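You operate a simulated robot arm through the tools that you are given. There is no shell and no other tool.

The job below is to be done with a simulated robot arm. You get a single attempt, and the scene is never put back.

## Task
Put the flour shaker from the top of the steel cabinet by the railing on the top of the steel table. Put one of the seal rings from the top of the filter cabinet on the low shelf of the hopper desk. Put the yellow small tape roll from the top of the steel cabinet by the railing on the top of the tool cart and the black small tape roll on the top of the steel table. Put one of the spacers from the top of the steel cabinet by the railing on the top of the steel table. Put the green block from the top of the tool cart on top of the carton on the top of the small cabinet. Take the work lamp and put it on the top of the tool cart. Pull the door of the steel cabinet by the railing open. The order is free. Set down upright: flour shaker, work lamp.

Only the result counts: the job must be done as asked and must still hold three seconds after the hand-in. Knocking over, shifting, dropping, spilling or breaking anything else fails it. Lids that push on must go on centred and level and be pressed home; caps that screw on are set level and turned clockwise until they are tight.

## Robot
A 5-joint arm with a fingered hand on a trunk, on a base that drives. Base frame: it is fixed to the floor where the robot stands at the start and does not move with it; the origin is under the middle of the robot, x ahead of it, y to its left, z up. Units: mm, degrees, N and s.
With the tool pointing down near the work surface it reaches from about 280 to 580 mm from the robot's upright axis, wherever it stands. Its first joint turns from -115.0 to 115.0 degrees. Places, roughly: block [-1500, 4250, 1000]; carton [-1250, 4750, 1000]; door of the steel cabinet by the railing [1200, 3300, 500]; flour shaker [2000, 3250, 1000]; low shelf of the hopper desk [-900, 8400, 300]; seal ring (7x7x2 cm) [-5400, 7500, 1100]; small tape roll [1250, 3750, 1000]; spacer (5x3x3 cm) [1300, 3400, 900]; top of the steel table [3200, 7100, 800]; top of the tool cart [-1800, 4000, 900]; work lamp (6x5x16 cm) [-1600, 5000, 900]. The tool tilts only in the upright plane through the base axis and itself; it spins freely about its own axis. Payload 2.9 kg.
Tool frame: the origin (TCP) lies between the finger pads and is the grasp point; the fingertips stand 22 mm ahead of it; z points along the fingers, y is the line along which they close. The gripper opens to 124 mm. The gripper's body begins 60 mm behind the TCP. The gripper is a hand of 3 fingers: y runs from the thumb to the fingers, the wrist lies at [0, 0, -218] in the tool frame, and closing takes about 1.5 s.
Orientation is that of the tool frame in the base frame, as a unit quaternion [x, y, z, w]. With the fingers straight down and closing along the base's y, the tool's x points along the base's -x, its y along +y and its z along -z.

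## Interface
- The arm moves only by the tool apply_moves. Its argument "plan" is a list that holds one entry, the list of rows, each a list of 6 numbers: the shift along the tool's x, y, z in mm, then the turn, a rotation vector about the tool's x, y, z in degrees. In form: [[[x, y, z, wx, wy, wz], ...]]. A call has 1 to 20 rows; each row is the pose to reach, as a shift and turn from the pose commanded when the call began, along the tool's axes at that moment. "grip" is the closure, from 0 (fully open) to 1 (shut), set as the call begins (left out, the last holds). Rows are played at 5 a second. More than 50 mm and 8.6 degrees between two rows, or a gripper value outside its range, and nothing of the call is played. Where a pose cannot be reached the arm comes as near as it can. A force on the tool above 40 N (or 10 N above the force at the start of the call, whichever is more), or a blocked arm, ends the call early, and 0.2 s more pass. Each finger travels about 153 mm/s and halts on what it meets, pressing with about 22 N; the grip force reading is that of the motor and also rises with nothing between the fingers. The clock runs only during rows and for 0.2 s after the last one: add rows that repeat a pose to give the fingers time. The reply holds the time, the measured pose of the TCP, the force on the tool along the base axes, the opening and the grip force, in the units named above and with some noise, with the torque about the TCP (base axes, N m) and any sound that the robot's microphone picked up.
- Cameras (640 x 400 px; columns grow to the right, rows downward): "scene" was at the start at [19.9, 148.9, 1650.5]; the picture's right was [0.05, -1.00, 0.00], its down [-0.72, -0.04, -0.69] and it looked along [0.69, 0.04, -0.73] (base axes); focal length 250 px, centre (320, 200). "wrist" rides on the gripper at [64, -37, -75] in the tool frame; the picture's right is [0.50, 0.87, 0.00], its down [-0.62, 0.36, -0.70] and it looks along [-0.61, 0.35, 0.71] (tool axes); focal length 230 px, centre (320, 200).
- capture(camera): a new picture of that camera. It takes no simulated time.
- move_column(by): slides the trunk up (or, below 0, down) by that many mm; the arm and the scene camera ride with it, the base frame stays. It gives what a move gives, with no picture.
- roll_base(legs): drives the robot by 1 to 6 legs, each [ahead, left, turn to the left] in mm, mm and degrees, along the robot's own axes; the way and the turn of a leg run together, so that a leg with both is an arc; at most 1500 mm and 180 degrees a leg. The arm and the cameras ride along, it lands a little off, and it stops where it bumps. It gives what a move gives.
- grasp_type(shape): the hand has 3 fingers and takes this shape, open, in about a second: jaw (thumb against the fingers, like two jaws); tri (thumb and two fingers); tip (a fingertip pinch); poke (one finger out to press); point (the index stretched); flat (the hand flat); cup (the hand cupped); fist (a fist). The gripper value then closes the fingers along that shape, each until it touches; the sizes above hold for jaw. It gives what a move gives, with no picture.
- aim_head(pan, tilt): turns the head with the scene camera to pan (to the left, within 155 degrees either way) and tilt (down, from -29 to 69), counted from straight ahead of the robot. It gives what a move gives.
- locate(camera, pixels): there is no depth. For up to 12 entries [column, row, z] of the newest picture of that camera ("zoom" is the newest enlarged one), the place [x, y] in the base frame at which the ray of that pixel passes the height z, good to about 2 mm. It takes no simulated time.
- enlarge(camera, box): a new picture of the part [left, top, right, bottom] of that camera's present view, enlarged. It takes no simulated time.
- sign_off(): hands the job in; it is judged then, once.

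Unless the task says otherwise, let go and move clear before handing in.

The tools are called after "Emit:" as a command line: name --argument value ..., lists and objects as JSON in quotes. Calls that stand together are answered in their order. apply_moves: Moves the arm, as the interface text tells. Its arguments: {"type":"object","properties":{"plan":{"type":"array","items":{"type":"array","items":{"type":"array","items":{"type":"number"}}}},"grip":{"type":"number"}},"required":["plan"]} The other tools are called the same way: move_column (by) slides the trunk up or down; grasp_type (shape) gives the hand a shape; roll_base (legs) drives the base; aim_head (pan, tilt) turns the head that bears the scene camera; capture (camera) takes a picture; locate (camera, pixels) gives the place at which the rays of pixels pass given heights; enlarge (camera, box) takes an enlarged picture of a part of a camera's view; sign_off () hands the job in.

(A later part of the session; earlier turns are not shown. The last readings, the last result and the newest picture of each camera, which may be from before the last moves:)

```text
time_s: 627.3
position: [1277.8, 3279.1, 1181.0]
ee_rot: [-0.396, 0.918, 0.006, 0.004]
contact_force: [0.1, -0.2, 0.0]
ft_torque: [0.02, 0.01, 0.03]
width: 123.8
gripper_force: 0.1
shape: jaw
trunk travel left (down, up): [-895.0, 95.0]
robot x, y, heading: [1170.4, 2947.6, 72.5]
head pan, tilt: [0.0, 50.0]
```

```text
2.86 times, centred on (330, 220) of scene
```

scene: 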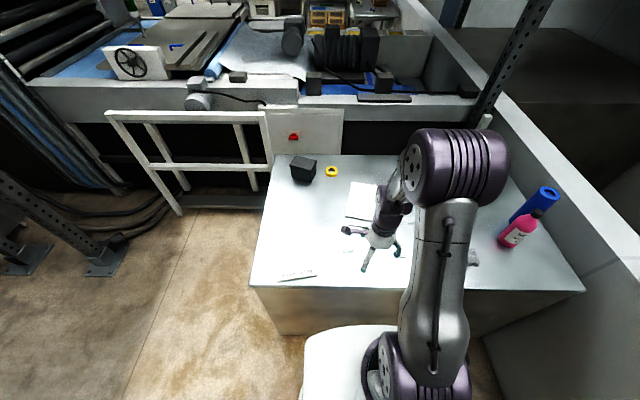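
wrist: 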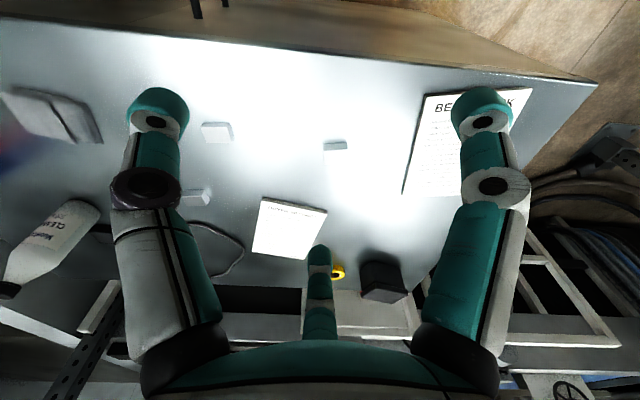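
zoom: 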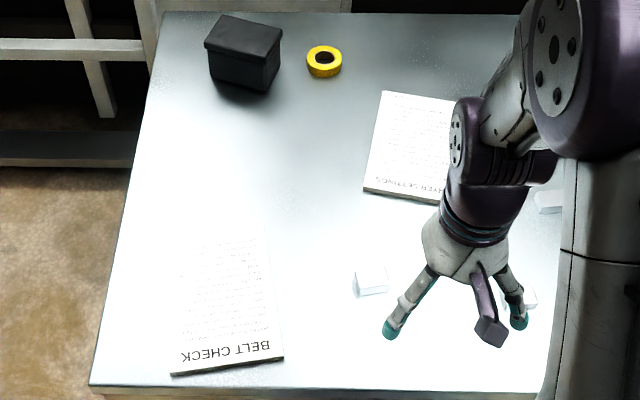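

Spacer at wrist (335,146) and scene (347,248). I locate it from both.

Emit:
locate --camera "wrist" --pixels '[[335, 146, 915], [335, 146, 900], [322, 146, 915], [347, 144, 915]]'

Emit:
locate --camera "scene" --pixels '[[347.5, 248, 920], [347.5, 248, 905]]'

Emit:
enlarge --camera "wrist" --box '[290, 110, 380, 180]'

```text
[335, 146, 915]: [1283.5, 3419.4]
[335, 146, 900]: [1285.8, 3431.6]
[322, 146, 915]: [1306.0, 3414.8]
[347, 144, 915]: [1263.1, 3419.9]
```

```text
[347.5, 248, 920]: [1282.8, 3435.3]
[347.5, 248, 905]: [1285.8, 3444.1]
```

```text
5.71 times, centred on (335, 145) of wrist
```

zoom: 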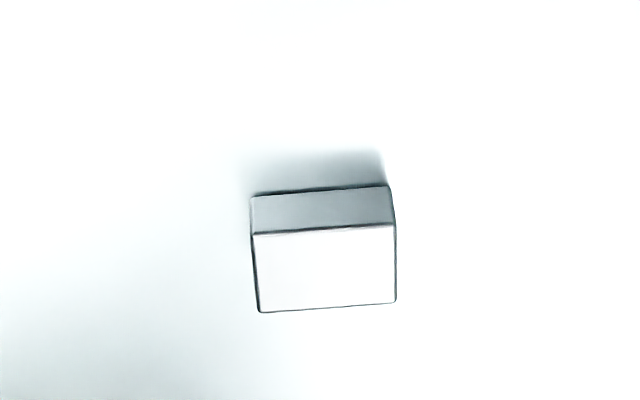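

The spacer centre is about (1284,3437), top z≈918. I move above it and lower for a close check.

Emit:
apply_moves --plan '[[[-30, 26, 0, 0, 0, 0], [-60, 52, 0, 0, 0, 0], [-90, 78, 0, 0, 0, 0], [-119, 103.8, 0, 0, 0, 0], [-119, 103.8, 0, 0, 0, 0]]]' --grip 0.3

Emit:
move_column --by -190

Emit:
capture --camera "wrist"

Emit:
enlarge --camera "wrist" --box '[250, 60, 390, 180]'

```text
time_s: 628.5
position: [1283.8, 3436.3, 1184.9]
ee_rot: [-0.396, 0.918, 0.006, 0.005]
contact_force: [0.3, -0.4, 0.2]
ft_torque: [0.01, 0.0, 0.03]
width: 87.2
gripper_force: 0.0
shape: jaw
trunk travel left (down, up): [-895.0, 95.0]
robot x, y, heading: [1167.8, 2946.6, 72.4]
head pan, tilt: [0.0, 50.0]
```

```text
time_s: 630.5
position: [1282.8, 3437.1, 994.7]
ee_rot: [-0.396, 0.918, 0.006, 0.005]
contact_force: [-0.8, -0.3, -0.1]
ft_torque: [-0.02, 0.0, -0.03]
width: 87.2
gripper_force: 0.0
shape: jaw
trunk travel left (down, up): [-705.0, 285.0]
robot x, y, heading: [1164.8, 2945.5, 72.4]
head pan, tilt: [0.0, 50.0]
```

```text
taken
```

wrist: 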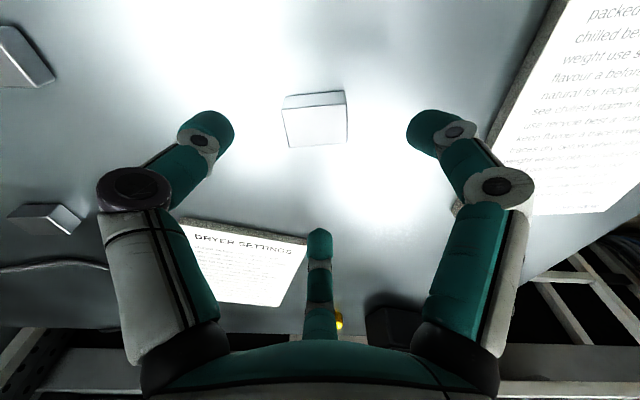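

```text
3.33 times, centred on (320, 120) of wrist
```

zoom: 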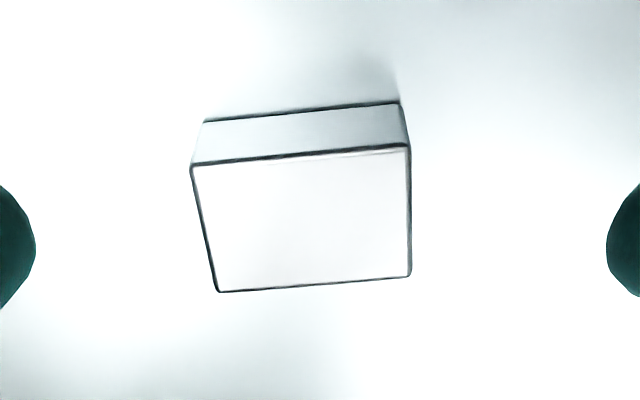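

Spacer is centred within 3 mm, top about z 915. I correct the small offset and tilt and descend to TCP z≈922.

Emit:
apply_moves --plan '[[[-1.3, -2.3, 20, 0.4, 0.8, 0], [-1.3, -2.3, 45, 0.4, 0.8, 0], [-1.3, -2.3, 62, 0.4, 0.8, 0], [-1.3, -2.3, 68, 0.4, 0.8, 0], [-1.3, -2.3, 72, 0.4, 0.8, 0], [-1.3, -2.3, 72, 0.4, 0.8, 0]]]'

Emit:
capture --camera "wrist"

```text
time_s: 631.9
position: [1287.7, 3437.9, 923.0]
ee_rot: [-0.396, 0.918, 0.0, 0.0]
contact_force: [0.4, 0.1, 3.4]
ft_torque: [0.07, 0.08, -0.01]
width: 86.5
gripper_force: 0.2
shape: jaw
trunk travel left (down, up): [-705.0, 285.0]
robot x, y, heading: [1166.2, 2948.2, 72.3]
head pan, tilt: [0.0, 50.0]
```

```text
taken
```

wrist: 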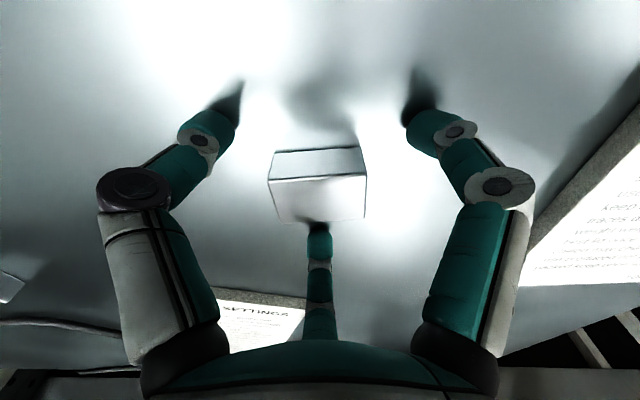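

The fingertips just touch the table (3.4 N), so I raise 4 mm and close on the spacer.

Emit:
apply_moves --plan '[[[0, 0, -4, 0, 0, 0], [0, 0, -4, 0, 0, 0]]]'

Emit:
apply_moves --plan '[[[0, 0, 0, 0, 0, 0], [0, 0, 0, 0, 0, 0], [0, 0, 0, 0, 0, 0], [0, 0, 0, 0, 0, 0], [0, 0, 0, 0, 0, 0], [0, 0, 0, 0, 0, 0], [0, 0, 0, 0, 0, 0], [0, 0, 0, 0, 0, 0]]]' --grip 1

Emit:
capture --camera "wrist"

Emit:
move_column --by 200

Emit:
capture --camera "wrist"

```text
time_s: 632.5
position: [1286.4, 3437.6, 926.3]
ee_rot: [-0.397, 0.918, 0.0, -0.001]
contact_force: [-1.0, 0.0, 1.3]
ft_torque: [-0.03, -0.03, 0.0]
width: 86.8
gripper_force: 0.1
shape: jaw
trunk travel left (down, up): [-705.0, 285.0]
robot x, y, heading: [1162.9, 2949.1, 72.3]
head pan, tilt: [0.0, 50.0]
```

```text
time_s: 634.3
position: [1286.3, 3435.8, 925.9]
ee_rot: [-0.396, 0.918, 0.001, 0.0]
contact_force: [0.2, -0.1, 0.2]
ft_torque: [-0.02, -0.03, -0.01]
width: 33.8
gripper_force: 21.9
shape: jaw
trunk travel left (down, up): [-705.0, 285.0]
robot x, y, heading: [1166.8, 2944.9, 72.1]
head pan, tilt: [0.0, 50.0]
```

```text
taken
```

wrist: 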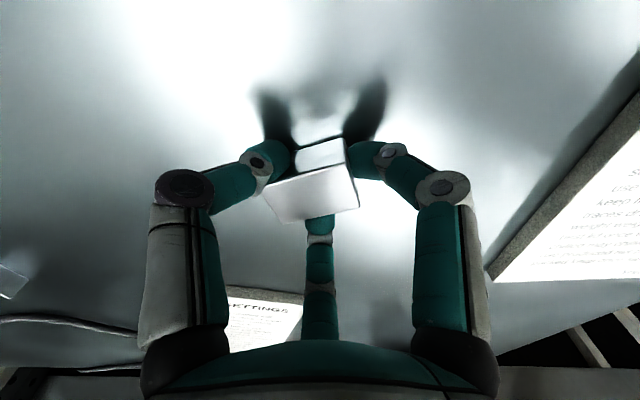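

```text
time_s: 636.5
position: [1287.7, 3437.9, 1126.6]
ee_rot: [-0.397, 0.918, 0.0, 0.0]
contact_force: [0.7, -0.4, -1.9]
ft_torque: [0.03, 0.02, 0.0]
width: 33.4
gripper_force: 21.7
shape: jaw
trunk travel left (down, up): [-905.0, 85.0]
robot x, y, heading: [1165.8, 2945.6, 72.4]
head pan, tilt: [0.0, 50.0]
```

```text
taken
```

wrist: 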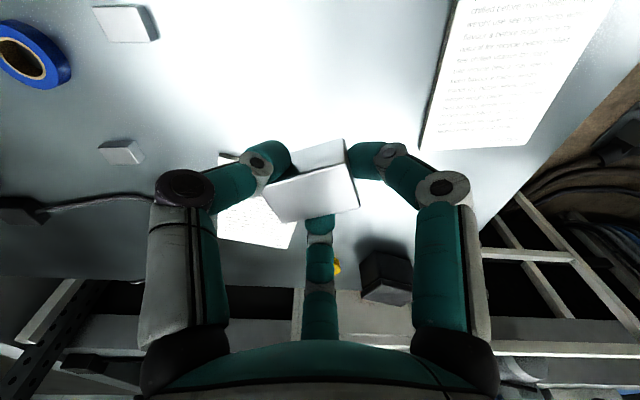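

The spacer is held. I tuck the arm and make the trip to the steel table again.

Emit:
apply_moves --plan '[[[28, -16, -20, 0, 0, 0], [56, -32, -40, 0, 0, 0], [85, -48, -60, 0, 0, 0], [113, -64, -80, 0, 0, 0]]]'

Emit:
roll_base --legs '[[26, 918, 0], [-102, 912, 0], [-473, 1056, 0], [-260, 815, 0], [0, 0, 17.7], [1400, 0, 0]]'

Emit:
roll_base --legs '[[1400, 0, 0], [0, 0, -70.5]]'

Emit:
capture --camera "wrist"

```text
time_s: 637.5
position: [1255.9, 3309.1, 1208.0]
ee_rot: [-0.396, 0.918, 0.001, 0.001]
contact_force: [-0.3, -0.2, -1.3]
ft_torque: [0.03, -0.01, 0.01]
width: 33.5
gripper_force: 22.2
shape: jaw
trunk travel left (down, up): [-905.0, 85.0]
robot x, y, heading: [1165.8, 2947.1, 72.3]
head pan, tilt: [0.0, 50.0]
```

```text
time_s: 663.8
position: [-2637.2, 5035.7, 1206.7]
ee_rot: [-0.539, 0.842, -0.001, 0.0]
contact_force: [-0.5, -0.6, -1.1]
ft_torque: [0.0, -0.03, 0.01]
width: 33.1
gripper_force: 22.0
shape: jaw
trunk travel left (down, up): [-905.0, 85.0]
robot x, y, heading: [-2610.8, 4662.0, 91.0]
head pan, tilt: [0.0, 50.0]
```

```text
time_s: 673.8
position: [-2291.4, 6215.8, 1206.4]
ee_rot: [0.04, 0.999, 0.0, 0.0]
contact_force: [-0.1, -0.3, -2.2]
ft_torque: [0.02, -0.03, -0.02]
width: 32.7
gripper_force: 22.3
shape: jaw
trunk travel left (down, up): [-905.0, 85.0]
robot x, y, heading: [-2632.2, 6057.5, 20.8]
head pan, tilt: [0.0, 50.0]
```

```text
taken
```

wrist: 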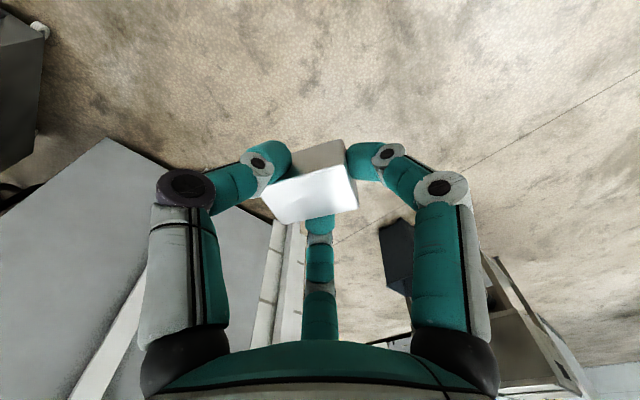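

I align to the passage entrance first, then check my position.

Emit:
roll_base --legs '[[0, 0, -1.4], [1112, 356, 0]]'

```text
time_s: 680.2
position: [-1352.7, 6924.6, 1205.7]
ee_rot: [0.051, 0.999, 0.0, 0.0]
contact_force: [-0.5, -0.5, -1.5]
ft_torque: [-0.01, 0.01, 0.02]
width: 32.7
gripper_force: 21.6
shape: jaw
trunk travel left (down, up): [-905.0, 85.0]
robot x, y, heading: [-1697.9, 6771.7, 19.8]
head pan, tilt: [0.0, 50.0]
```

Good alignment. I pass through and go to the steel table's left-front region for the spacer.

Emit:
roll_base --legs '[[0, -15, 0], [1500, 0, 0], [0, 0, -39.8], [1285, 640, 0], [1285, 640, 0]]'

Emit:
aim_head --pan 0 --tilt 45

Emit:
capture --camera "scene"

```text
time_s: 703.3
position: [2923.9, 7537.1, 1205.7]
ee_rot: [0.382, 0.924, 0.0, 0.0]
contact_force: [-1.0, -1.0, -2.3]
ft_torque: [0.01, -0.02, -0.03]
width: 32.8
gripper_force: 22.4
shape: jaw
trunk travel left (down, up): [-905.0, 85.0]
robot x, y, heading: [2561.3, 7635.1, -19.1]
head pan, tilt: [0.0, 50.0]
```

```text
time_s: 704.0
position: [2924.2, 7537.0, 1205.3]
ee_rot: [0.382, 0.924, 0.0, -0.001]
contact_force: [-0.1, 0.0, -2.5]
ft_torque: [0.01, -0.02, -0.01]
width: 32.5
gripper_force: 22.0
shape: jaw
trunk travel left (down, up): [-905.0, 85.0]
robot x, y, heading: [2563.4, 7636.2, -19.6]
head pan, tilt: [0.0, 45.0]
```

```text
taken
```

scene: 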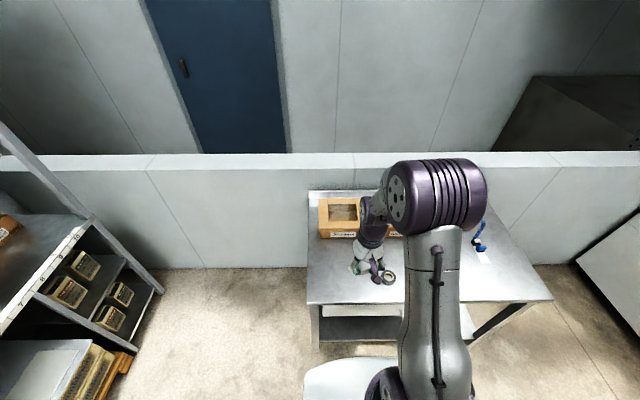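

The table is in front; I advance 80 mm, extend to about (3085,7459), left of the roll, and lower.

Emit:
roll_base --legs '[[80, 0, 0]]'

Emit:
apply_moves --plan '[[[-33, 8, 0, 0, 0, 0], [-66, 16, 0, 0, 0, 0], [-97, 24.6, 0, 0, 0, 0], [-97, 24.6, 0, 0, 0, 0]]]'

Emit:
move_column --by -325

Emit:
capture --camera "wrist"

Emit:
capture --camera "scene"

```text
time_s: 705.0
position: [2997.8, 7510.4, 1207.2]
ee_rot: [0.383, 0.924, 0.0, 0.0]
contact_force: [0.1, 0.1, -1.2]
ft_torque: [0.03, -0.01, 0.0]
width: 32.7
gripper_force: 22.0
shape: jaw
trunk travel left (down, up): [-905.0, 85.0]
robot x, y, heading: [2635.9, 7605.8, -19.5]
head pan, tilt: [0.0, 45.0]
```

```text
time_s: 706.0
position: [3085.4, 7458.9, 1207.4]
ee_rot: [0.382, 0.924, -0.001, 0.0]
contact_force: [-0.2, -1.2, -2.4]
ft_torque: [0.01, 0.0, 0.0]
width: 32.8
gripper_force: 22.2
shape: jaw
trunk travel left (down, up): [-905.0, 85.0]
robot x, y, heading: [2638.9, 7605.0, -19.3]
head pan, tilt: [0.0, 45.0]
```

```text
time_s: 709.2
position: [3085.7, 7458.5, 881.1]
ee_rot: [0.382, 0.924, 0.0, 0.0]
contact_force: [-1.0, 0.3, -1.6]
ft_torque: [0.05, -0.02, 0.03]
width: 32.7
gripper_force: 22.0
shape: jaw
trunk travel left (down, up): [-580.0, 410.0]
robot x, y, heading: [2639.5, 7611.5, -19.3]
head pan, tilt: [0.0, 45.0]
```

```text
taken
```

wrist: 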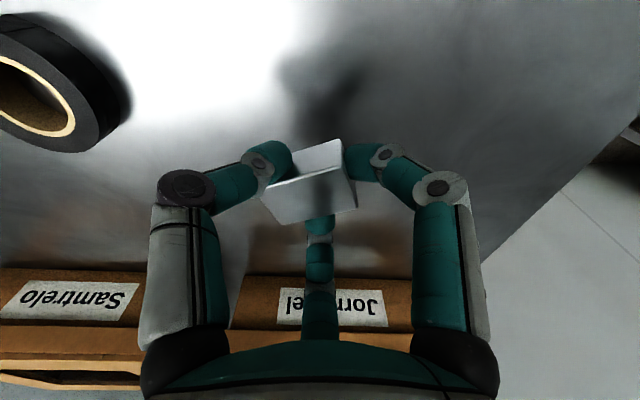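

```text
taken
```

scene: 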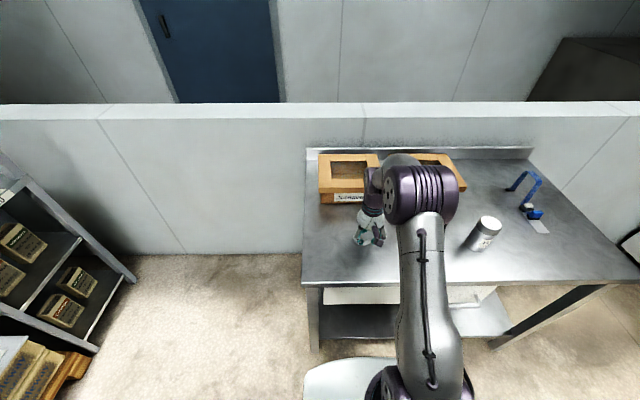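

Clear space under the spacer; the roll is off to the side at wrist (60,90). I lower in small steps to contact.

Emit:
apply_moves --plan '[[[0, 0, 15, 0, 0, 0], [0, 0, 25, 0, 0, 0], [0, 0, 29, 0, 0, 0], [0, 0, 32, 0, 0, 0], [0, 0, 34, 0, 0, 0], [0, 0, 36, 0, 0, 0], [0, 0, 38, 0, 0, 0], [0, 0, 40, 0, 0, 0], [0, 0, 42, 0, 0, 0], [0, 0, 44, 0, 0, 0]]]'

Emit:
capture --camera "wrist"

```text
time_s: 711.4
position: [3085.2, 7460.0, 841.9]
ee_rot: [0.382, 0.924, 0.001, 0.005]
contact_force: [-4.2, 2.2, 27.5]
ft_torque: [-0.1, -0.04, -0.16]
width: 34.4
gripper_force: 21.7
shape: jaw
trunk travel left (down, up): [-580.0, 410.0]
robot x, y, heading: [2636.3, 7609.9, -19.1]
head pan, tilt: [0.0, 45.0]
stopped in row 10: the force on the tool passed its limit at 42 N (the readings are from after the stop); the commanded pose is now the measured one
```

```text
taken
```

wrist: 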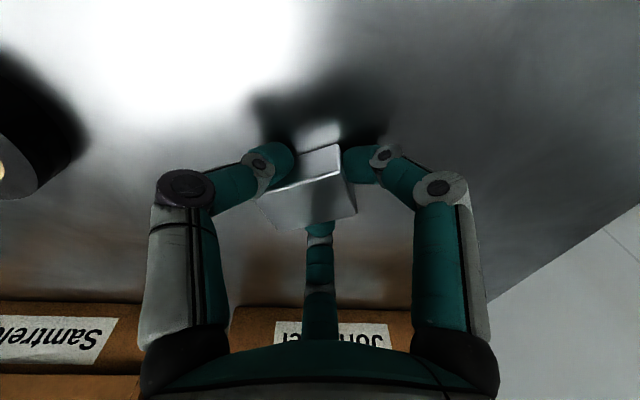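

Contact. I ease up 3 mm, release, and raise.

Emit:
apply_moves --plan '[[[0, 0, -3, 0, 0, 0], [0, 0, -3, 0, 0, 0]]]'

Emit:
apply_moves --plan '[[[0, 0, 0, 0, 0, 0], [0, 0, 0, 0, 0, 0], [0, 0, 0, 0, 0, 0], [0, 0, 0, 0, 0, 0], [0, 0, 0, 0, 0, 0]]]' --grip 0.35

Emit:
move_column --by 250

Emit:
capture --camera "wrist"

Emit:
capture --camera "scene"

```text
time_s: 712.0
position: [3085.6, 7458.5, 842.6]
ee_rot: [0.382, 0.924, 0.0, 0.004]
contact_force: [-3.8, 3.4, 13.6]
ft_torque: [-0.08, -0.04, -0.09]
width: 34.0
gripper_force: 21.5
shape: jaw
trunk travel left (down, up): [-580.0, 410.0]
robot x, y, heading: [2638.6, 7610.6, -19.4]
head pan, tilt: [0.0, 45.0]
```

```text
time_s: 713.2
position: [3085.3, 7458.3, 842.7]
ee_rot: [0.383, 0.924, 0.001, 0.003]
contact_force: [-0.4, -2.5, 8.5]
ft_torque: [0.14, -0.04, -0.04]
width: 76.9
gripper_force: 0.0
shape: jaw
trunk travel left (down, up): [-580.0, 410.0]
robot x, y, heading: [2637.3, 7609.8, -19.2]
head pan, tilt: [0.0, 45.0]
```

```text
time_s: 715.8
position: [3087.5, 7459.0, 1090.3]
ee_rot: [0.381, 0.924, 0.0, 0.002]
contact_force: [0.5, 0.2, -0.2]
ft_torque: [0.0, 0.01, 0.02]
width: 80.1
gripper_force: 0.1
shape: jaw
trunk travel left (down, up): [-830.0, 160.0]
robot x, y, heading: [2637.4, 7613.5, -19.3]
head pan, tilt: [0.0, 45.0]
```

```text
taken
```

wrist: 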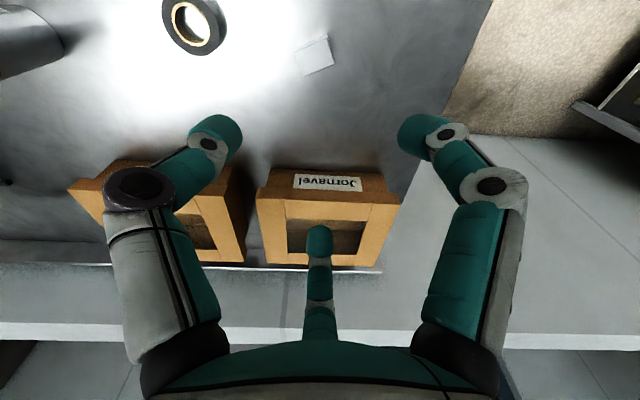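

```text
taken
```

scene: 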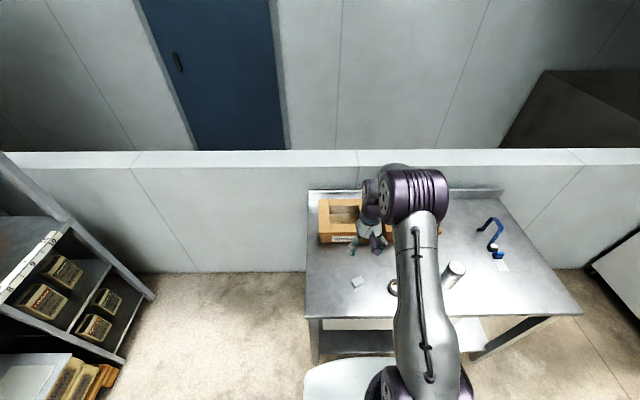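

All three items are on the steel table (spacer at (357,281)). I tuck in and drive back toward the passage.

Emit:
apply_moves --plan '[[[25, -12, -25, 0, 0, 0], [50, -24, -50, 0, 0, 0], [75, -36, -75, 0, 0, 0], [98.8, -48, -95, 0, 0, 0]]]'

Emit:
roll_base --legs '[[-300, 0, 0], [0, 0, -141.3], [1318, -221, 0], [1318, -221, 0]]'

```text
time_s: 716.8
position: [2981.1, 7494.9, 1188.8]
ee_rot: [0.383, 0.924, 0.001, 0.003]
contact_force: [-0.7, 0.9, 0.1]
ft_torque: [-0.02, -0.02, 0.0]
width: 80.2
gripper_force: 0.1
shape: jaw
trunk travel left (down, up): [-830.0, 160.0]
robot x, y, heading: [2634.5, 7610.7, -19.4]
head pan, tilt: [0.0, 45.0]
```

```text
time_s: 737.1
position: [-574.6, 6962.0, 1188.1]
ee_rot: [1.0, -0.026, -0.001, 0.001]
contact_force: [-0.1, -0.3, 0.4]
ft_torque: [0.02, 0.0, 0.02]
width: 80.3
gripper_force: 0.0
shape: jaw
trunk travel left (down, up): [-830.0, 160.0]
robot x, y, heading: [-238.7, 7106.1, -157.3]
head pan, tilt: [0.0, 45.0]
```

I drifted ~150 mm south of the line and 3° off; I correct heading and position, then pass through.

Emit:
roll_base --legs '[[0, 0, -3.3], [0, -157, 0]]'

```text
time_s: 738.9
position: [-634.9, 7129.3, 1187.4]
ee_rot: [0.999, -0.054, -0.003, 0.001]
contact_force: [0.2, 0.0, 0.2]
ft_torque: [0.02, 0.0, 0.0]
width: 80.2
gripper_force: 0.0
shape: jaw
trunk travel left (down, up): [-830.0, 160.0]
robot x, y, heading: [-296.4, 7258.5, -160.1]
head pan, tilt: [0.0, 45.0]
```

Back on the line. I run the known route to the south of the cart.

Emit:
roll_base --legs '[[1500, 0, 0], [1059, 285, 0], [0, 0, 70.1], [1400, 0, 0], [1390, 0, 0], [0, 0, 90]]'

```text
time_s: 771.6
position: [-2344.7, 3332.0, 1186.2]
ee_rot: [0.246, 0.969, 0.0, 0.002]
contact_force: [0.4, 0.1, -0.2]
ft_torque: [-0.02, 0.0, -0.02]
width: 80.5
gripper_force: 0.1
shape: jaw
trunk travel left (down, up): [-830.0, 160.0]
robot x, y, heading: [-2709.5, 3341.5, -3.0]
head pan, tilt: [0.0, 45.0]
```

I go through the gap and return to the cabinet's left side to look at the yellow roll.

Emit:
roll_base --legs '[[0, 0, 3], [959, -41, 0], [1150, 130, 0], [1230, 450, 0], [0, 0, -18.5]]'

Emit:
aim_head --pan 20 --tilt 45

Emit:
capture --camera "scene"

Emit:
capture --camera "wrist"

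```text
time_s: 789.7
position: [969.4, 3837.3, 1186.8]
ee_rot: [0.36, 0.933, 0.0, 0.002]
contact_force: [-0.2, -0.4, -0.4]
ft_torque: [0.0, 0.0, 0.0]
width: 80.3
gripper_force: 0.0
shape: jaw
trunk travel left (down, up): [-830.0, 160.0]
robot x, y, heading: [616.6, 3939.0, -16.5]
head pan, tilt: [0.0, 45.0]
```

```text
time_s: 790.5
position: [968.9, 3836.7, 1186.5]
ee_rot: [0.359, 0.933, 0.001, 0.002]
contact_force: [0.5, -0.5, 0.0]
ft_torque: [0.02, -0.02, 0.02]
width: 80.2
gripper_force: 0.1
shape: jaw
trunk travel left (down, up): [-830.0, 160.0]
robot x, y, heading: [621.6, 3938.0, -16.5]
head pan, tilt: [20.0, 45.0]
```

```text
taken
```

scene: 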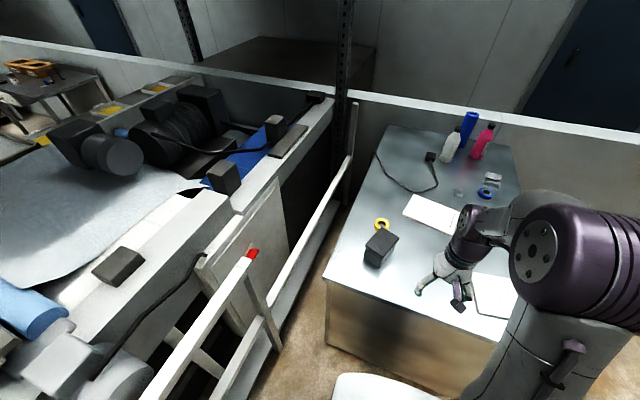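

```text
taken
```

wrist: 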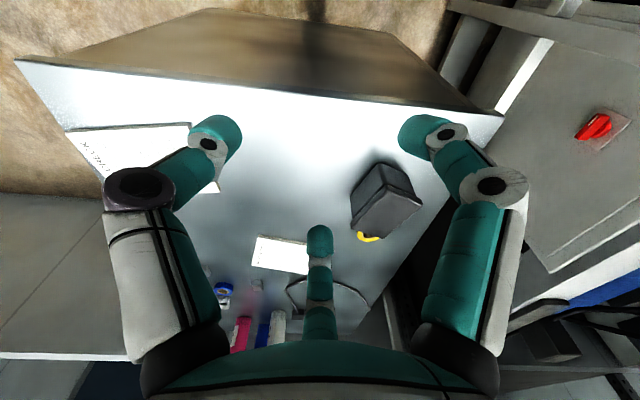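

The box stands between me and the yellow roll (382,224), and the guard rail runs along the back. I measure the guard line, box and roll.

Emit:
locate --camera "scene" --pixels '[[262, 390, 0], [285, 345, 0], [255, 250, 950], [190, 345, 950], [382, 223, 915], [382, 236, 980], [397, 238, 980], [366, 250, 980], [382, 262, 980], [377, 267, 896], [326, 280, 896], [326, 345, 100]]'

Emit:
enlarge --camera "scene" --box '[320, 195, 460, 300]'

```text
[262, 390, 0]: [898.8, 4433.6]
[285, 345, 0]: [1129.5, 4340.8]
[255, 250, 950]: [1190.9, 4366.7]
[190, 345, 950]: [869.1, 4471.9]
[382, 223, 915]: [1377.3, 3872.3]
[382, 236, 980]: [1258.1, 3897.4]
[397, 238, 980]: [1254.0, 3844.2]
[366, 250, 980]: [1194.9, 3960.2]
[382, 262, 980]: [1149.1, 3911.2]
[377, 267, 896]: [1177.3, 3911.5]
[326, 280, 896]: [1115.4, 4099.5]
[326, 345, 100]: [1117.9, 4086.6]
```

```text
3.81 times, centred on (390, 248) of scene
```

zoom: 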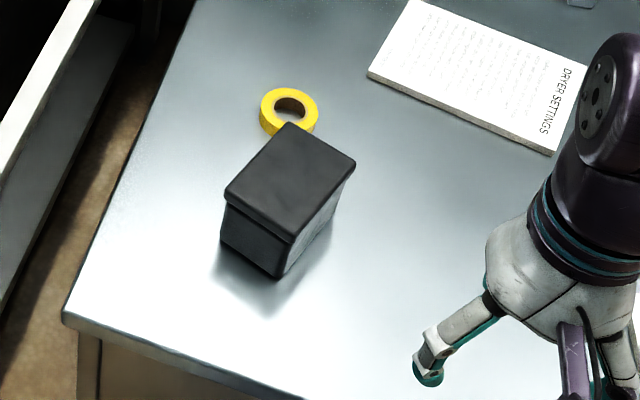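

I refine the box's far corner and the roll's centre positions.

Emit:
locate --camera "scene" --pixels '[[383, 228, 965], [399, 238, 965], [382, 258, 965], [365, 247, 965], [379, 268, 896], [381, 221, 915], [374, 221, 915], [389, 221, 915], [381, 217, 915], [362, 257, 896]]'

Emit:
locate --camera "wrist" --pixels '[[412, 206, 965], [360, 238, 965], [369, 238, 915], [376, 167, 896]]'

Emit:
enlarge --camera "wrist" --box '[330, 140, 450, 260]'

```text
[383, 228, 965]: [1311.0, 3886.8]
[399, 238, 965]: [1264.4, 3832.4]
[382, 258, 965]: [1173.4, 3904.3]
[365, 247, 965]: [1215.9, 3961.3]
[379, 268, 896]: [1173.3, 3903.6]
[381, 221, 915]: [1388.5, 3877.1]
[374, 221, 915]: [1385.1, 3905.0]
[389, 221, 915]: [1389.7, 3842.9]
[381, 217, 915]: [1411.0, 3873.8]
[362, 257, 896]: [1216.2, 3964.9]
```

```text
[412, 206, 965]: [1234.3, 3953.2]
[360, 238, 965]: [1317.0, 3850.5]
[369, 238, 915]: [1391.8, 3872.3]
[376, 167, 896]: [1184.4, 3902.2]
```

```text
3.33 times, centred on (390, 200) of wrist
```

zoom: 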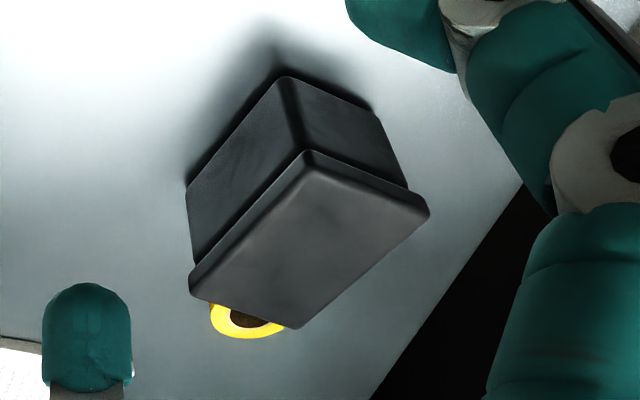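

Roll centre (1381,3873), with the box corner 73 mm behind it and box top z 965. I'll stand at (802,4062), spin to put the camera away from the box, and use a slight 9° tilt to reach.

Emit:
roll_base --legs '[[0, 170, 0], [120, 0, 0], [0, 0, -1.5]]'

Emit:
apply_moves --plan '[[[0, 0, 0, 0, 0, 8.3], [0, 0, 0, 0, 0, 16.6], [0, 0, 0, 0, 0, 24.9], [0, 0, 0, 0, 0, 33.2], [0, 0, 0, 0, 0, 41.5], [0, 0, 0, 0, 0, 49.8], [0, 0, 0, 0, 0, 58.1], [0, 0, 0, 0, 0, 66.4], [0, 0, 0, 0, 0, 74.7], [0, 0, 0, 0, 0, 83], [0, 0, 0, 0, 0, 91.3], [0, 0, 0, 0, 0, 99.6], [0, 0, 0, 0, 0, 107.9], [0, 0, 0, 0, 0, 116.2], [0, 0, 0, 0, 0, 124]]]'

```text
time_s: 793.2
position: [1128.4, 3953.8, 1186.5]
ee_rot: [0.372, 0.928, 0.0, 0.003]
contact_force: [-1.1, -0.1, -0.2]
ft_torque: [0.01, -0.01, -0.01]
width: 80.3
gripper_force: 0.2
shape: jaw
trunk travel left (down, up): [-830.0, 160.0]
robot x, y, heading: [777.4, 4063.6, -18.1]
head pan, tilt: [20.0, 45.0]
```

```text
time_s: 796.4
position: [1129.0, 3953.5, 1187.6]
ee_rot: [0.994, 0.106, 0.002, 0.0]
contact_force: [0.1, -0.7, 0.5]
ft_torque: [0.01, 0.02, -0.01]
width: 80.3
gripper_force: 0.0
shape: jaw
trunk travel left (down, up): [-830.0, 160.0]
robot x, y, heading: [781.0, 4062.3, -18.0]
head pan, tilt: [20.0, 45.0]
```

I advance 18 mm and extend over the roll with a 9° tilt.

Emit:
roll_base --legs '[[18, 0, 0]]'

Emit:
apply_moves --plan '[[[35.6, 20.5, 0, -0.75, 1.3, 0], [71.2, 41, 0, -1.5, 2.6, 0], [106.8, 61.5, 0, -2.25, 3.9, 0], [142.4, 82, 0, -3, 5.2, 0], [178, 102.5, 0, -3.75, 6.5, 0], [213.6, 122.9, 0, -4.5, 7.8, 0], [213.6, 122.9, 0, -4.5, 7.8, 0]]]' --grip 0.25

Emit:
capture --camera "wrist"

Emit:
capture --camera "scene"

```text
time_s: 797.1
position: [1143.6, 3948.5, 1188.2]
ee_rot: [0.994, 0.107, 0.003, 0.001]
contact_force: [0.6, -0.4, -0.3]
ft_torque: [0.01, 0.0, -0.03]
width: 80.1
gripper_force: 0.1
shape: jaw
trunk travel left (down, up): [-830.0, 160.0]
robot x, y, heading: [800.3, 4054.5, -18.2]
head pan, tilt: [20.0, 45.0]
```

```text
time_s: 798.8
position: [1375.1, 3876.3, 1186.9]
ee_rot: [0.991, 0.106, 0.073, 0.031]
contact_force: [1.0, 1.1, 1.0]
ft_torque: [-0.01, -0.01, -0.03]
width: 92.4
gripper_force: 0.1
shape: jaw
out of reach, approached as far as the arm can: row 6, 7
trunk travel left (down, up): [-830.0, 160.0]
robot x, y, heading: [797.8, 4053.5, -18.0]
head pan, tilt: [20.0, 45.0]
```

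```text
taken
```

wrist: 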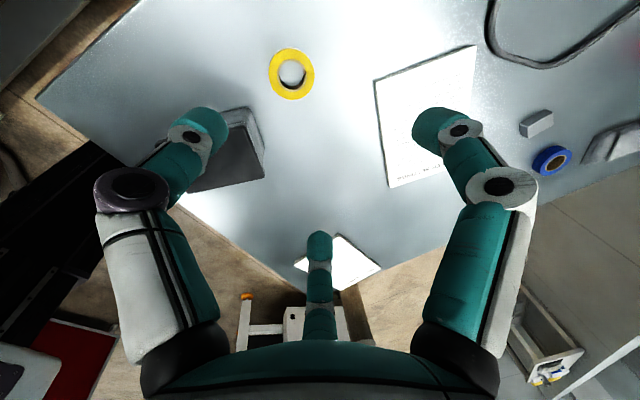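

```text
taken
```

scene: 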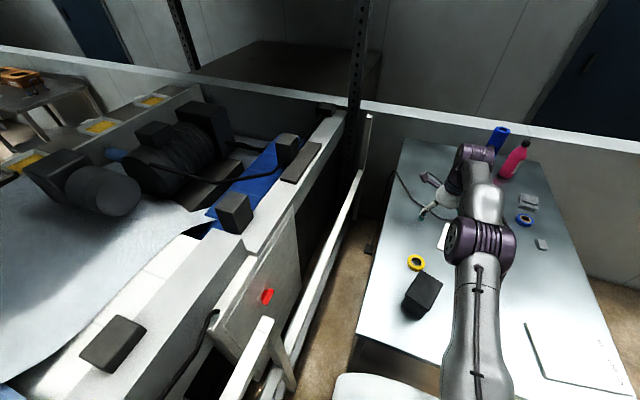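

Reached (1375,3876), nearly on target. The roll shows at wrist (291,73); I locate it.

Emit:
locate --camera "wrist" --pixels '[[291, 73, 918], [291, 73, 910], [270, 74, 915], [315, 73, 915], [260, 150, 965], [265, 178, 965], [238, 108, 965]]'

Emit:
enlarge --camera "wrist" --box '[180, 40, 340, 200]'

Emit:
enlarge --camera "scene" --box '[380, 180, 500, 330]'

```text
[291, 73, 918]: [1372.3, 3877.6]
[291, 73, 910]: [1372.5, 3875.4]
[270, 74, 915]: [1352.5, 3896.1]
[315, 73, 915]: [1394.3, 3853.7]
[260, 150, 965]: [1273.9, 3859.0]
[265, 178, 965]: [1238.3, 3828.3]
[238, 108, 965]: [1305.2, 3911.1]
```

```text
2.50 times, centred on (260, 120) of wrist
```

zoom: 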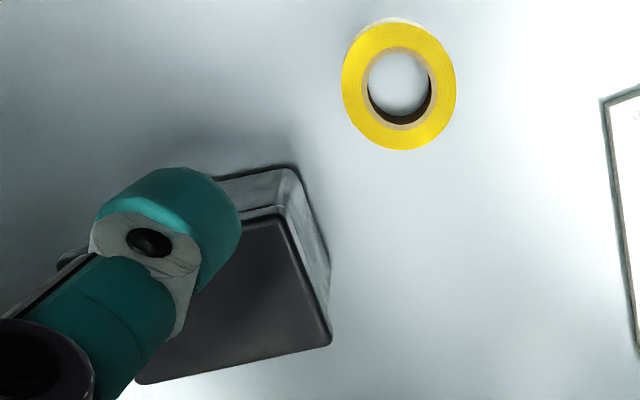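

```text
2.67 times, centred on (440, 255) of scene
```

zoom: 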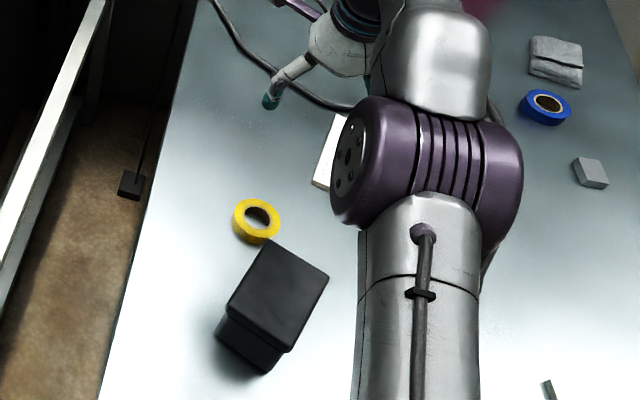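

TCP and roll agree within a few mm. I lower 190 mm with the trunk and re-check clearance to the box.

Emit:
move_column --by -190

Emit:
capture --camera "wrist"

Emit:
capture --camera "scene"

Emit:
enlarge --camera "scene" --box '[360, 160, 500, 290]'

```text
time_s: 800.8
position: [1375.2, 3875.5, 996.2]
ee_rot: [0.991, 0.106, 0.074, 0.032]
contact_force: [0.1, -0.4, -0.4]
ft_torque: [-0.07, 0.06, -0.01]
width: 92.6
gripper_force: 0.0
shape: jaw
trunk travel left (down, up): [-640.0, 350.0]
robot x, y, heading: [796.2, 4057.7, -18.2]
head pan, tilt: [20.0, 45.0]
```

```text
taken
```

wrist: 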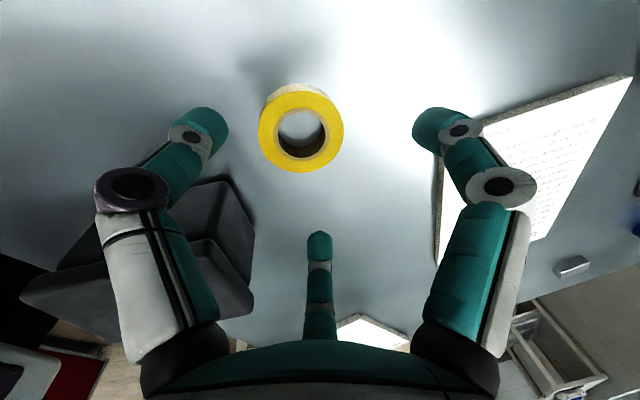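

```text
taken
```

scene: 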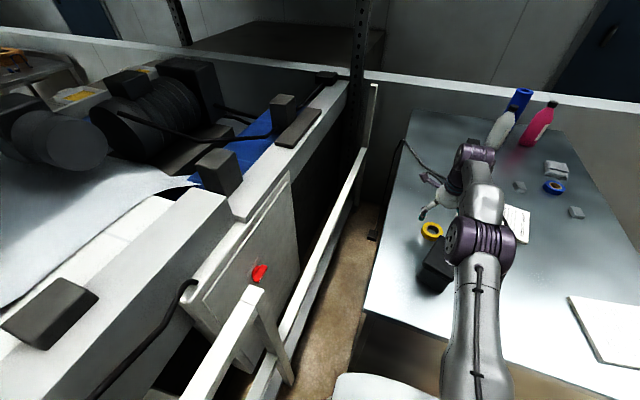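

```text
3.08 times, centred on (430, 225) of scene
```

zoom: 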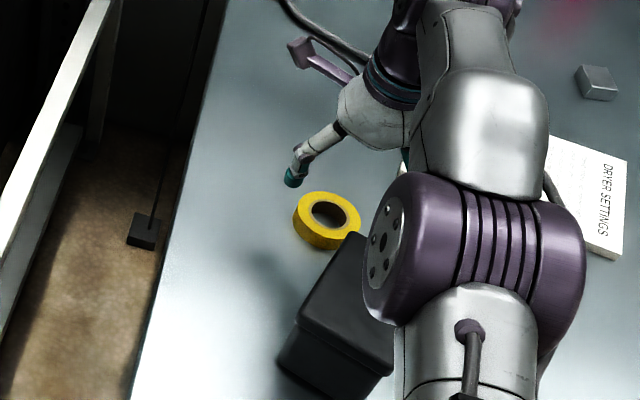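

Clearances to the box are fine. To reduce the tilt I raise the trunk 120 mm and lower the arm by the same amount (arm nearer shoulder height reaches further), then straighten the tool.

Emit:
move_column --by 120

Emit:
apply_moves --plan '[[[-5.6, -3.2, 39.5, 0, 0, 0], [-11.2, -6.3, 79, 0, 0, 0], [-16.8, -9.5, 118.4, 0, 0, 0], [-16.8, -9.5, 118.4, 2.2, -3.9, 0], [-16.8, -9.5, 118.4, 4.5, -7.8, 0], [-16.8, -9.5, 118.4, 4.5, -7.8, 0]]]'

Emit:
capture --camera "wrist"

```text
time_s: 802.3
position: [1376.4, 3876.0, 1115.7]
ee_rot: [0.991, 0.107, 0.074, 0.033]
contact_force: [-0.3, 0.5, 0.1]
ft_torque: [-0.05, 0.01, 0.03]
width: 92.8
gripper_force: 0.1
shape: jaw
trunk travel left (down, up): [-760.0, 230.0]
robot x, y, heading: [800.9, 4054.6, -18.0]
head pan, tilt: [20.0, 45.0]
```

```text
time_s: 803.7
position: [1356.6, 3881.9, 997.9]
ee_rot: [0.994, 0.107, 0.001, 0.0]
contact_force: [-0.9, 0.2, 0.7]
ft_torque: [-0.01, 0.01, 0.01]
width: 92.6
gripper_force: 0.1
shape: jaw
out of reach, approached as far as the arm can: row 4, 5, 6
trunk travel left (down, up): [-760.0, 230.0]
robot x, y, heading: [799.0, 4061.4, -17.9]
head pan, tilt: [20.0, 45.0]
```

```text
taken
```

wrist: 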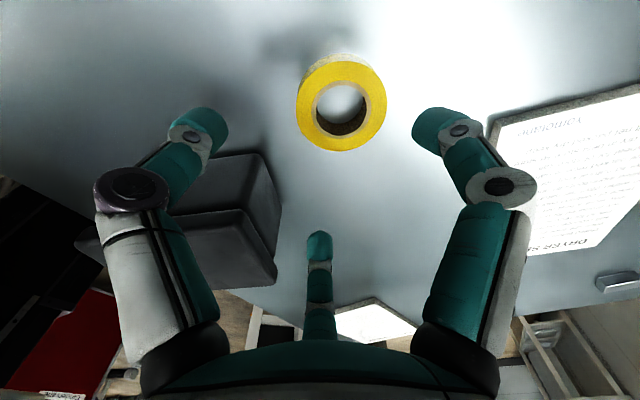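

With a vertical tool it reaches r≈585, so a 5.5° tilt suffices. I go forward 20 mm, tilt 5.5°, and come down to z≈947.

Emit:
apply_moves --plan '[[[4, 2.5, 15, -0.7, 1.2, 0], [8.3, 5.1, 30, -1.4, 2.4, 0], [16.6, 10.2, 50, -2.75, 4.76, 0], [16.6, 10.2, 50, -2.75, 4.76, 0]]]'

Emit:
capture --camera "wrist"

Emit:
locate --camera "wrist" --pixels '[[320, 150, 915]]'

```text
time_s: 804.7
position: [1372.5, 3874.5, 946.3]
ee_rot: [0.993, 0.107, 0.046, 0.02]
contact_force: [0.3, -0.4, 0.8]
ft_torque: [0.04, -0.02, -0.01]
width: 92.9
gripper_force: 0.0
shape: jaw
trunk travel left (down, up): [-760.0, 230.0]
robot x, y, heading: [798.1, 4054.2, -18.1]
head pan, tilt: [20.0, 45.0]
```

```text
taken
```

wrist: 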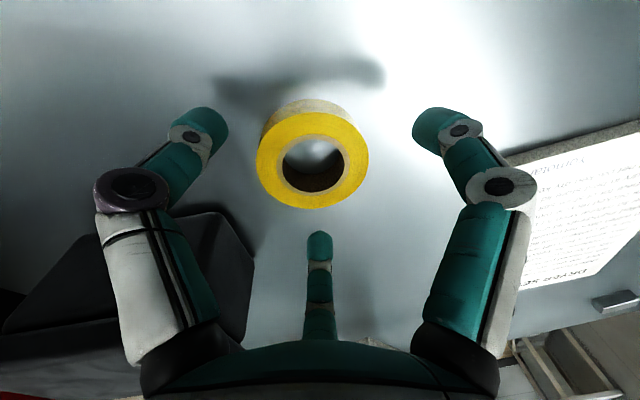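

```text
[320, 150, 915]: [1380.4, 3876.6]
```

Roll top is 31 mm below the TCP and within 4 mm laterally. I make the small shift, descend 19 mm, and check before closing.

Emit:
apply_moves --plan '[[[-1.2, -1.8, 8, 0, 0, 0], [-2, -3, 14, 0, 0, 0], [-2.7, -3.8, 18.9, 0, 0, 0], [-2.7, -3.8, 18.9, 0, 0, 0]]]'

Emit:
capture --camera "wrist"

```text
time_s: 805.7
position: [1371.8, 3878.2, 928.4]
ee_rot: [0.993, 0.107, 0.046, 0.021]
contact_force: [-0.3, 0.5, -0.2]
ft_torque: [0.02, -0.02, 0.0]
width: 92.5
gripper_force: 0.1
shape: jaw
trunk travel left (down, up): [-760.0, 230.0]
robot x, y, heading: [800.3, 4053.0, -18.0]
head pan, tilt: [20.0, 45.0]
```

```text
taken
```

wrist: 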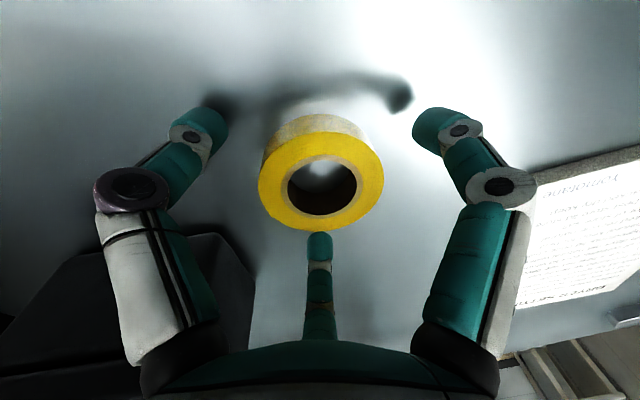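

Roll is centred between the fingers at (320,180). I close and lift.

Emit:
apply_moves --plan '[[[0, 0, 0, 0, 0, 0], [0, 0, 0, 0, 0, 0], [0, 0, 0, 0, 0, 0], [0, 0, 0, 0, 0, 0], [0, 0, 0, 0, 0, 0], [0, 0, 0, 0, 0, 0], [0, 0, 0, 0, 0, 0]]]' --grip 1

Emit:
capture --camera "wrist"

Emit:
move_column --by 50

Emit:
capture --camera "wrist"

```text
time_s: 807.3
position: [1371.2, 3876.5, 929.4]
ee_rot: [0.993, 0.106, 0.046, 0.019]
contact_force: [0.3, 0.1, 0.6]
ft_torque: [0.0, -0.01, 0.03]
width: 54.2
gripper_force: 22.2
shape: jaw
trunk travel left (down, up): [-760.0, 230.0]
robot x, y, heading: [794.5, 4056.7, -18.1]
head pan, tilt: [20.0, 45.0]
```

```text
taken
```

wrist: 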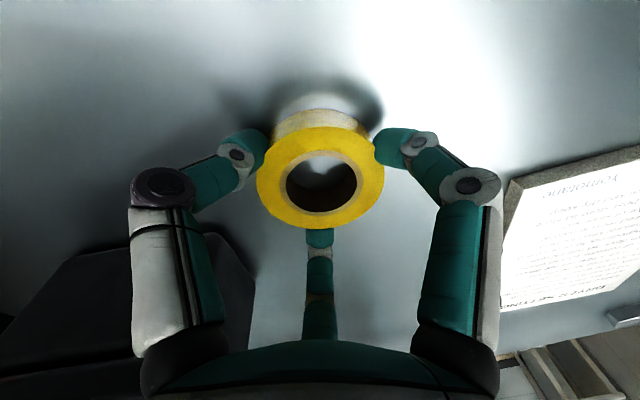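

```text
time_s: 808.2
position: [1371.1, 3877.9, 979.2]
ee_rot: [0.993, 0.107, 0.046, 0.02]
contact_force: [-0.3, -0.7, -0.6]
ft_torque: [0.02, -0.05, 0.04]
width: 54.4
gripper_force: 22.1
shape: jaw
trunk travel left (down, up): [-810.0, 180.0]
robot x, y, heading: [797.7, 4060.8, -17.9]
head pan, tilt: [20.0, 45.0]
```

```text
taken
```

wrist: 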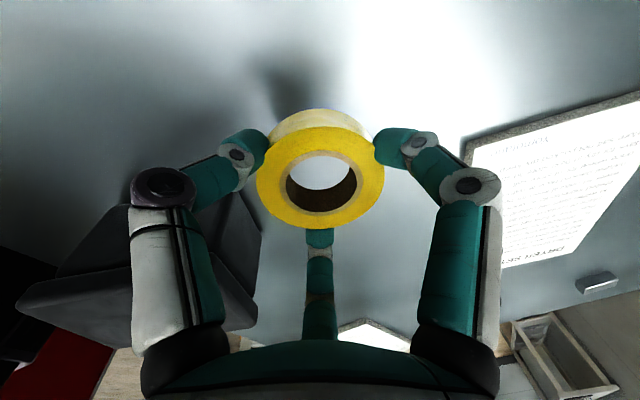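

The yellow roll is firmly held. I raise, retract and straighten, then drive to the tool cart's east side.

Emit:
move_column --by 180

Emit:
apply_moves --plan '[[[-33, -19, -17, 0, 0, 0], [-66, -38, -34, 0, 0, 0], [-100, -58, -51, 0.9, -1.6, 0], [-133, -77, -68, 1.8, -3.2, 0], [-166, -96, -85, 2.75, -4.76, 0], [-200, -115.5, -102.6, 2.75, -4.76, 0], [-200, -115.5, -102.6, 2.75, -4.76, 0]]]'

Emit:
capture --camera "wrist"

```text
time_s: 810.2
position: [1371.5, 3876.8, 1158.3]
ee_rot: [0.993, 0.107, 0.046, 0.019]
contact_force: [-0.3, -0.4, 0.1]
ft_torque: [-0.04, 0.0, -0.02]
width: 54.1
gripper_force: 22.9
shape: jaw
trunk travel left (down, up): [-990.0, 0.0]
robot x, y, heading: [799.1, 4057.5, -18.1]
head pan, tilt: [20.0, 45.0]
```

```text
time_s: 811.9
position: [1144.7, 3950.2, 1238.7]
ee_rot: [0.994, 0.107, 0.002, 0.001]
contact_force: [0.0, 0.5, -1.4]
ft_torque: [-0.04, 0.01, 0.01]
width: 53.9
gripper_force: 22.3
shape: jaw
trunk travel left (down, up): [-990.0, 0.0]
robot x, y, heading: [796.9, 4057.1, -17.9]
head pan, tilt: [20.0, 45.0]
```

```text
taken
```

wrist: 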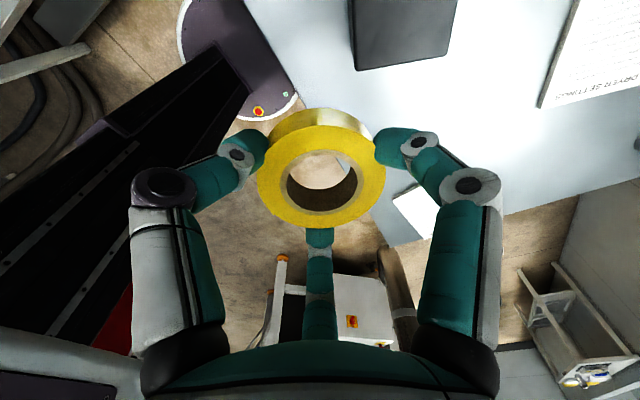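

I drive to the east side of the tool cart, to the same standing point as before.

Emit:
roll_base --legs '[[-838, -648, 0], [0, 0, -178.9], [1006, 77, 0]]'

Emit:
aim_head --pan -10 --tilt 50

Emit:
capture --camera "scene"

```text
time_s: 829.5
position: [-1528.3, 4051.3, 1239.4]
ee_rot: [-0.106, 0.994, 0.001, -0.002]
contact_force: [0.1, -1.0, -0.3]
ft_torque: [-0.05, -0.01, -0.03]
width: 53.6
gripper_force: 22.0
shape: jaw
trunk travel left (down, up): [-990.0, 0.0]
robot x, y, heading: [-1184.5, 3949.5, 161.6]
head pan, tilt: [20.0, 45.0]
```

```text
time_s: 830.4
position: [-1528.5, 4050.6, 1238.9]
ee_rot: [-0.105, 0.994, 0.001, -0.002]
contact_force: [0.3, -0.4, 0.6]
ft_torque: [0.03, 0.05, -0.01]
width: 53.6
gripper_force: 21.4
shape: jaw
trunk travel left (down, up): [-990.0, 0.0]
robot x, y, heading: [-1180.1, 3945.1, 161.8]
head pan, tilt: [-10.0, 50.0]
```

```text
taken
```

scene: 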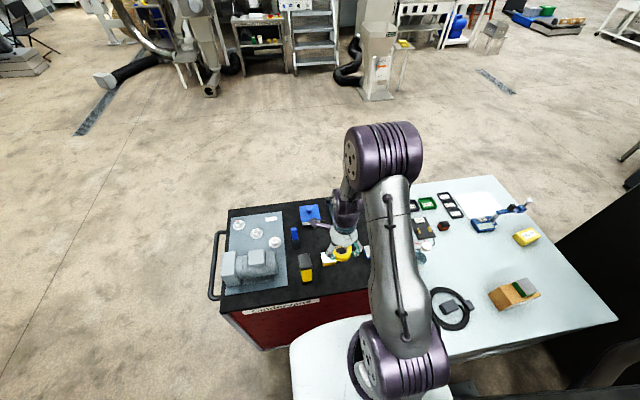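

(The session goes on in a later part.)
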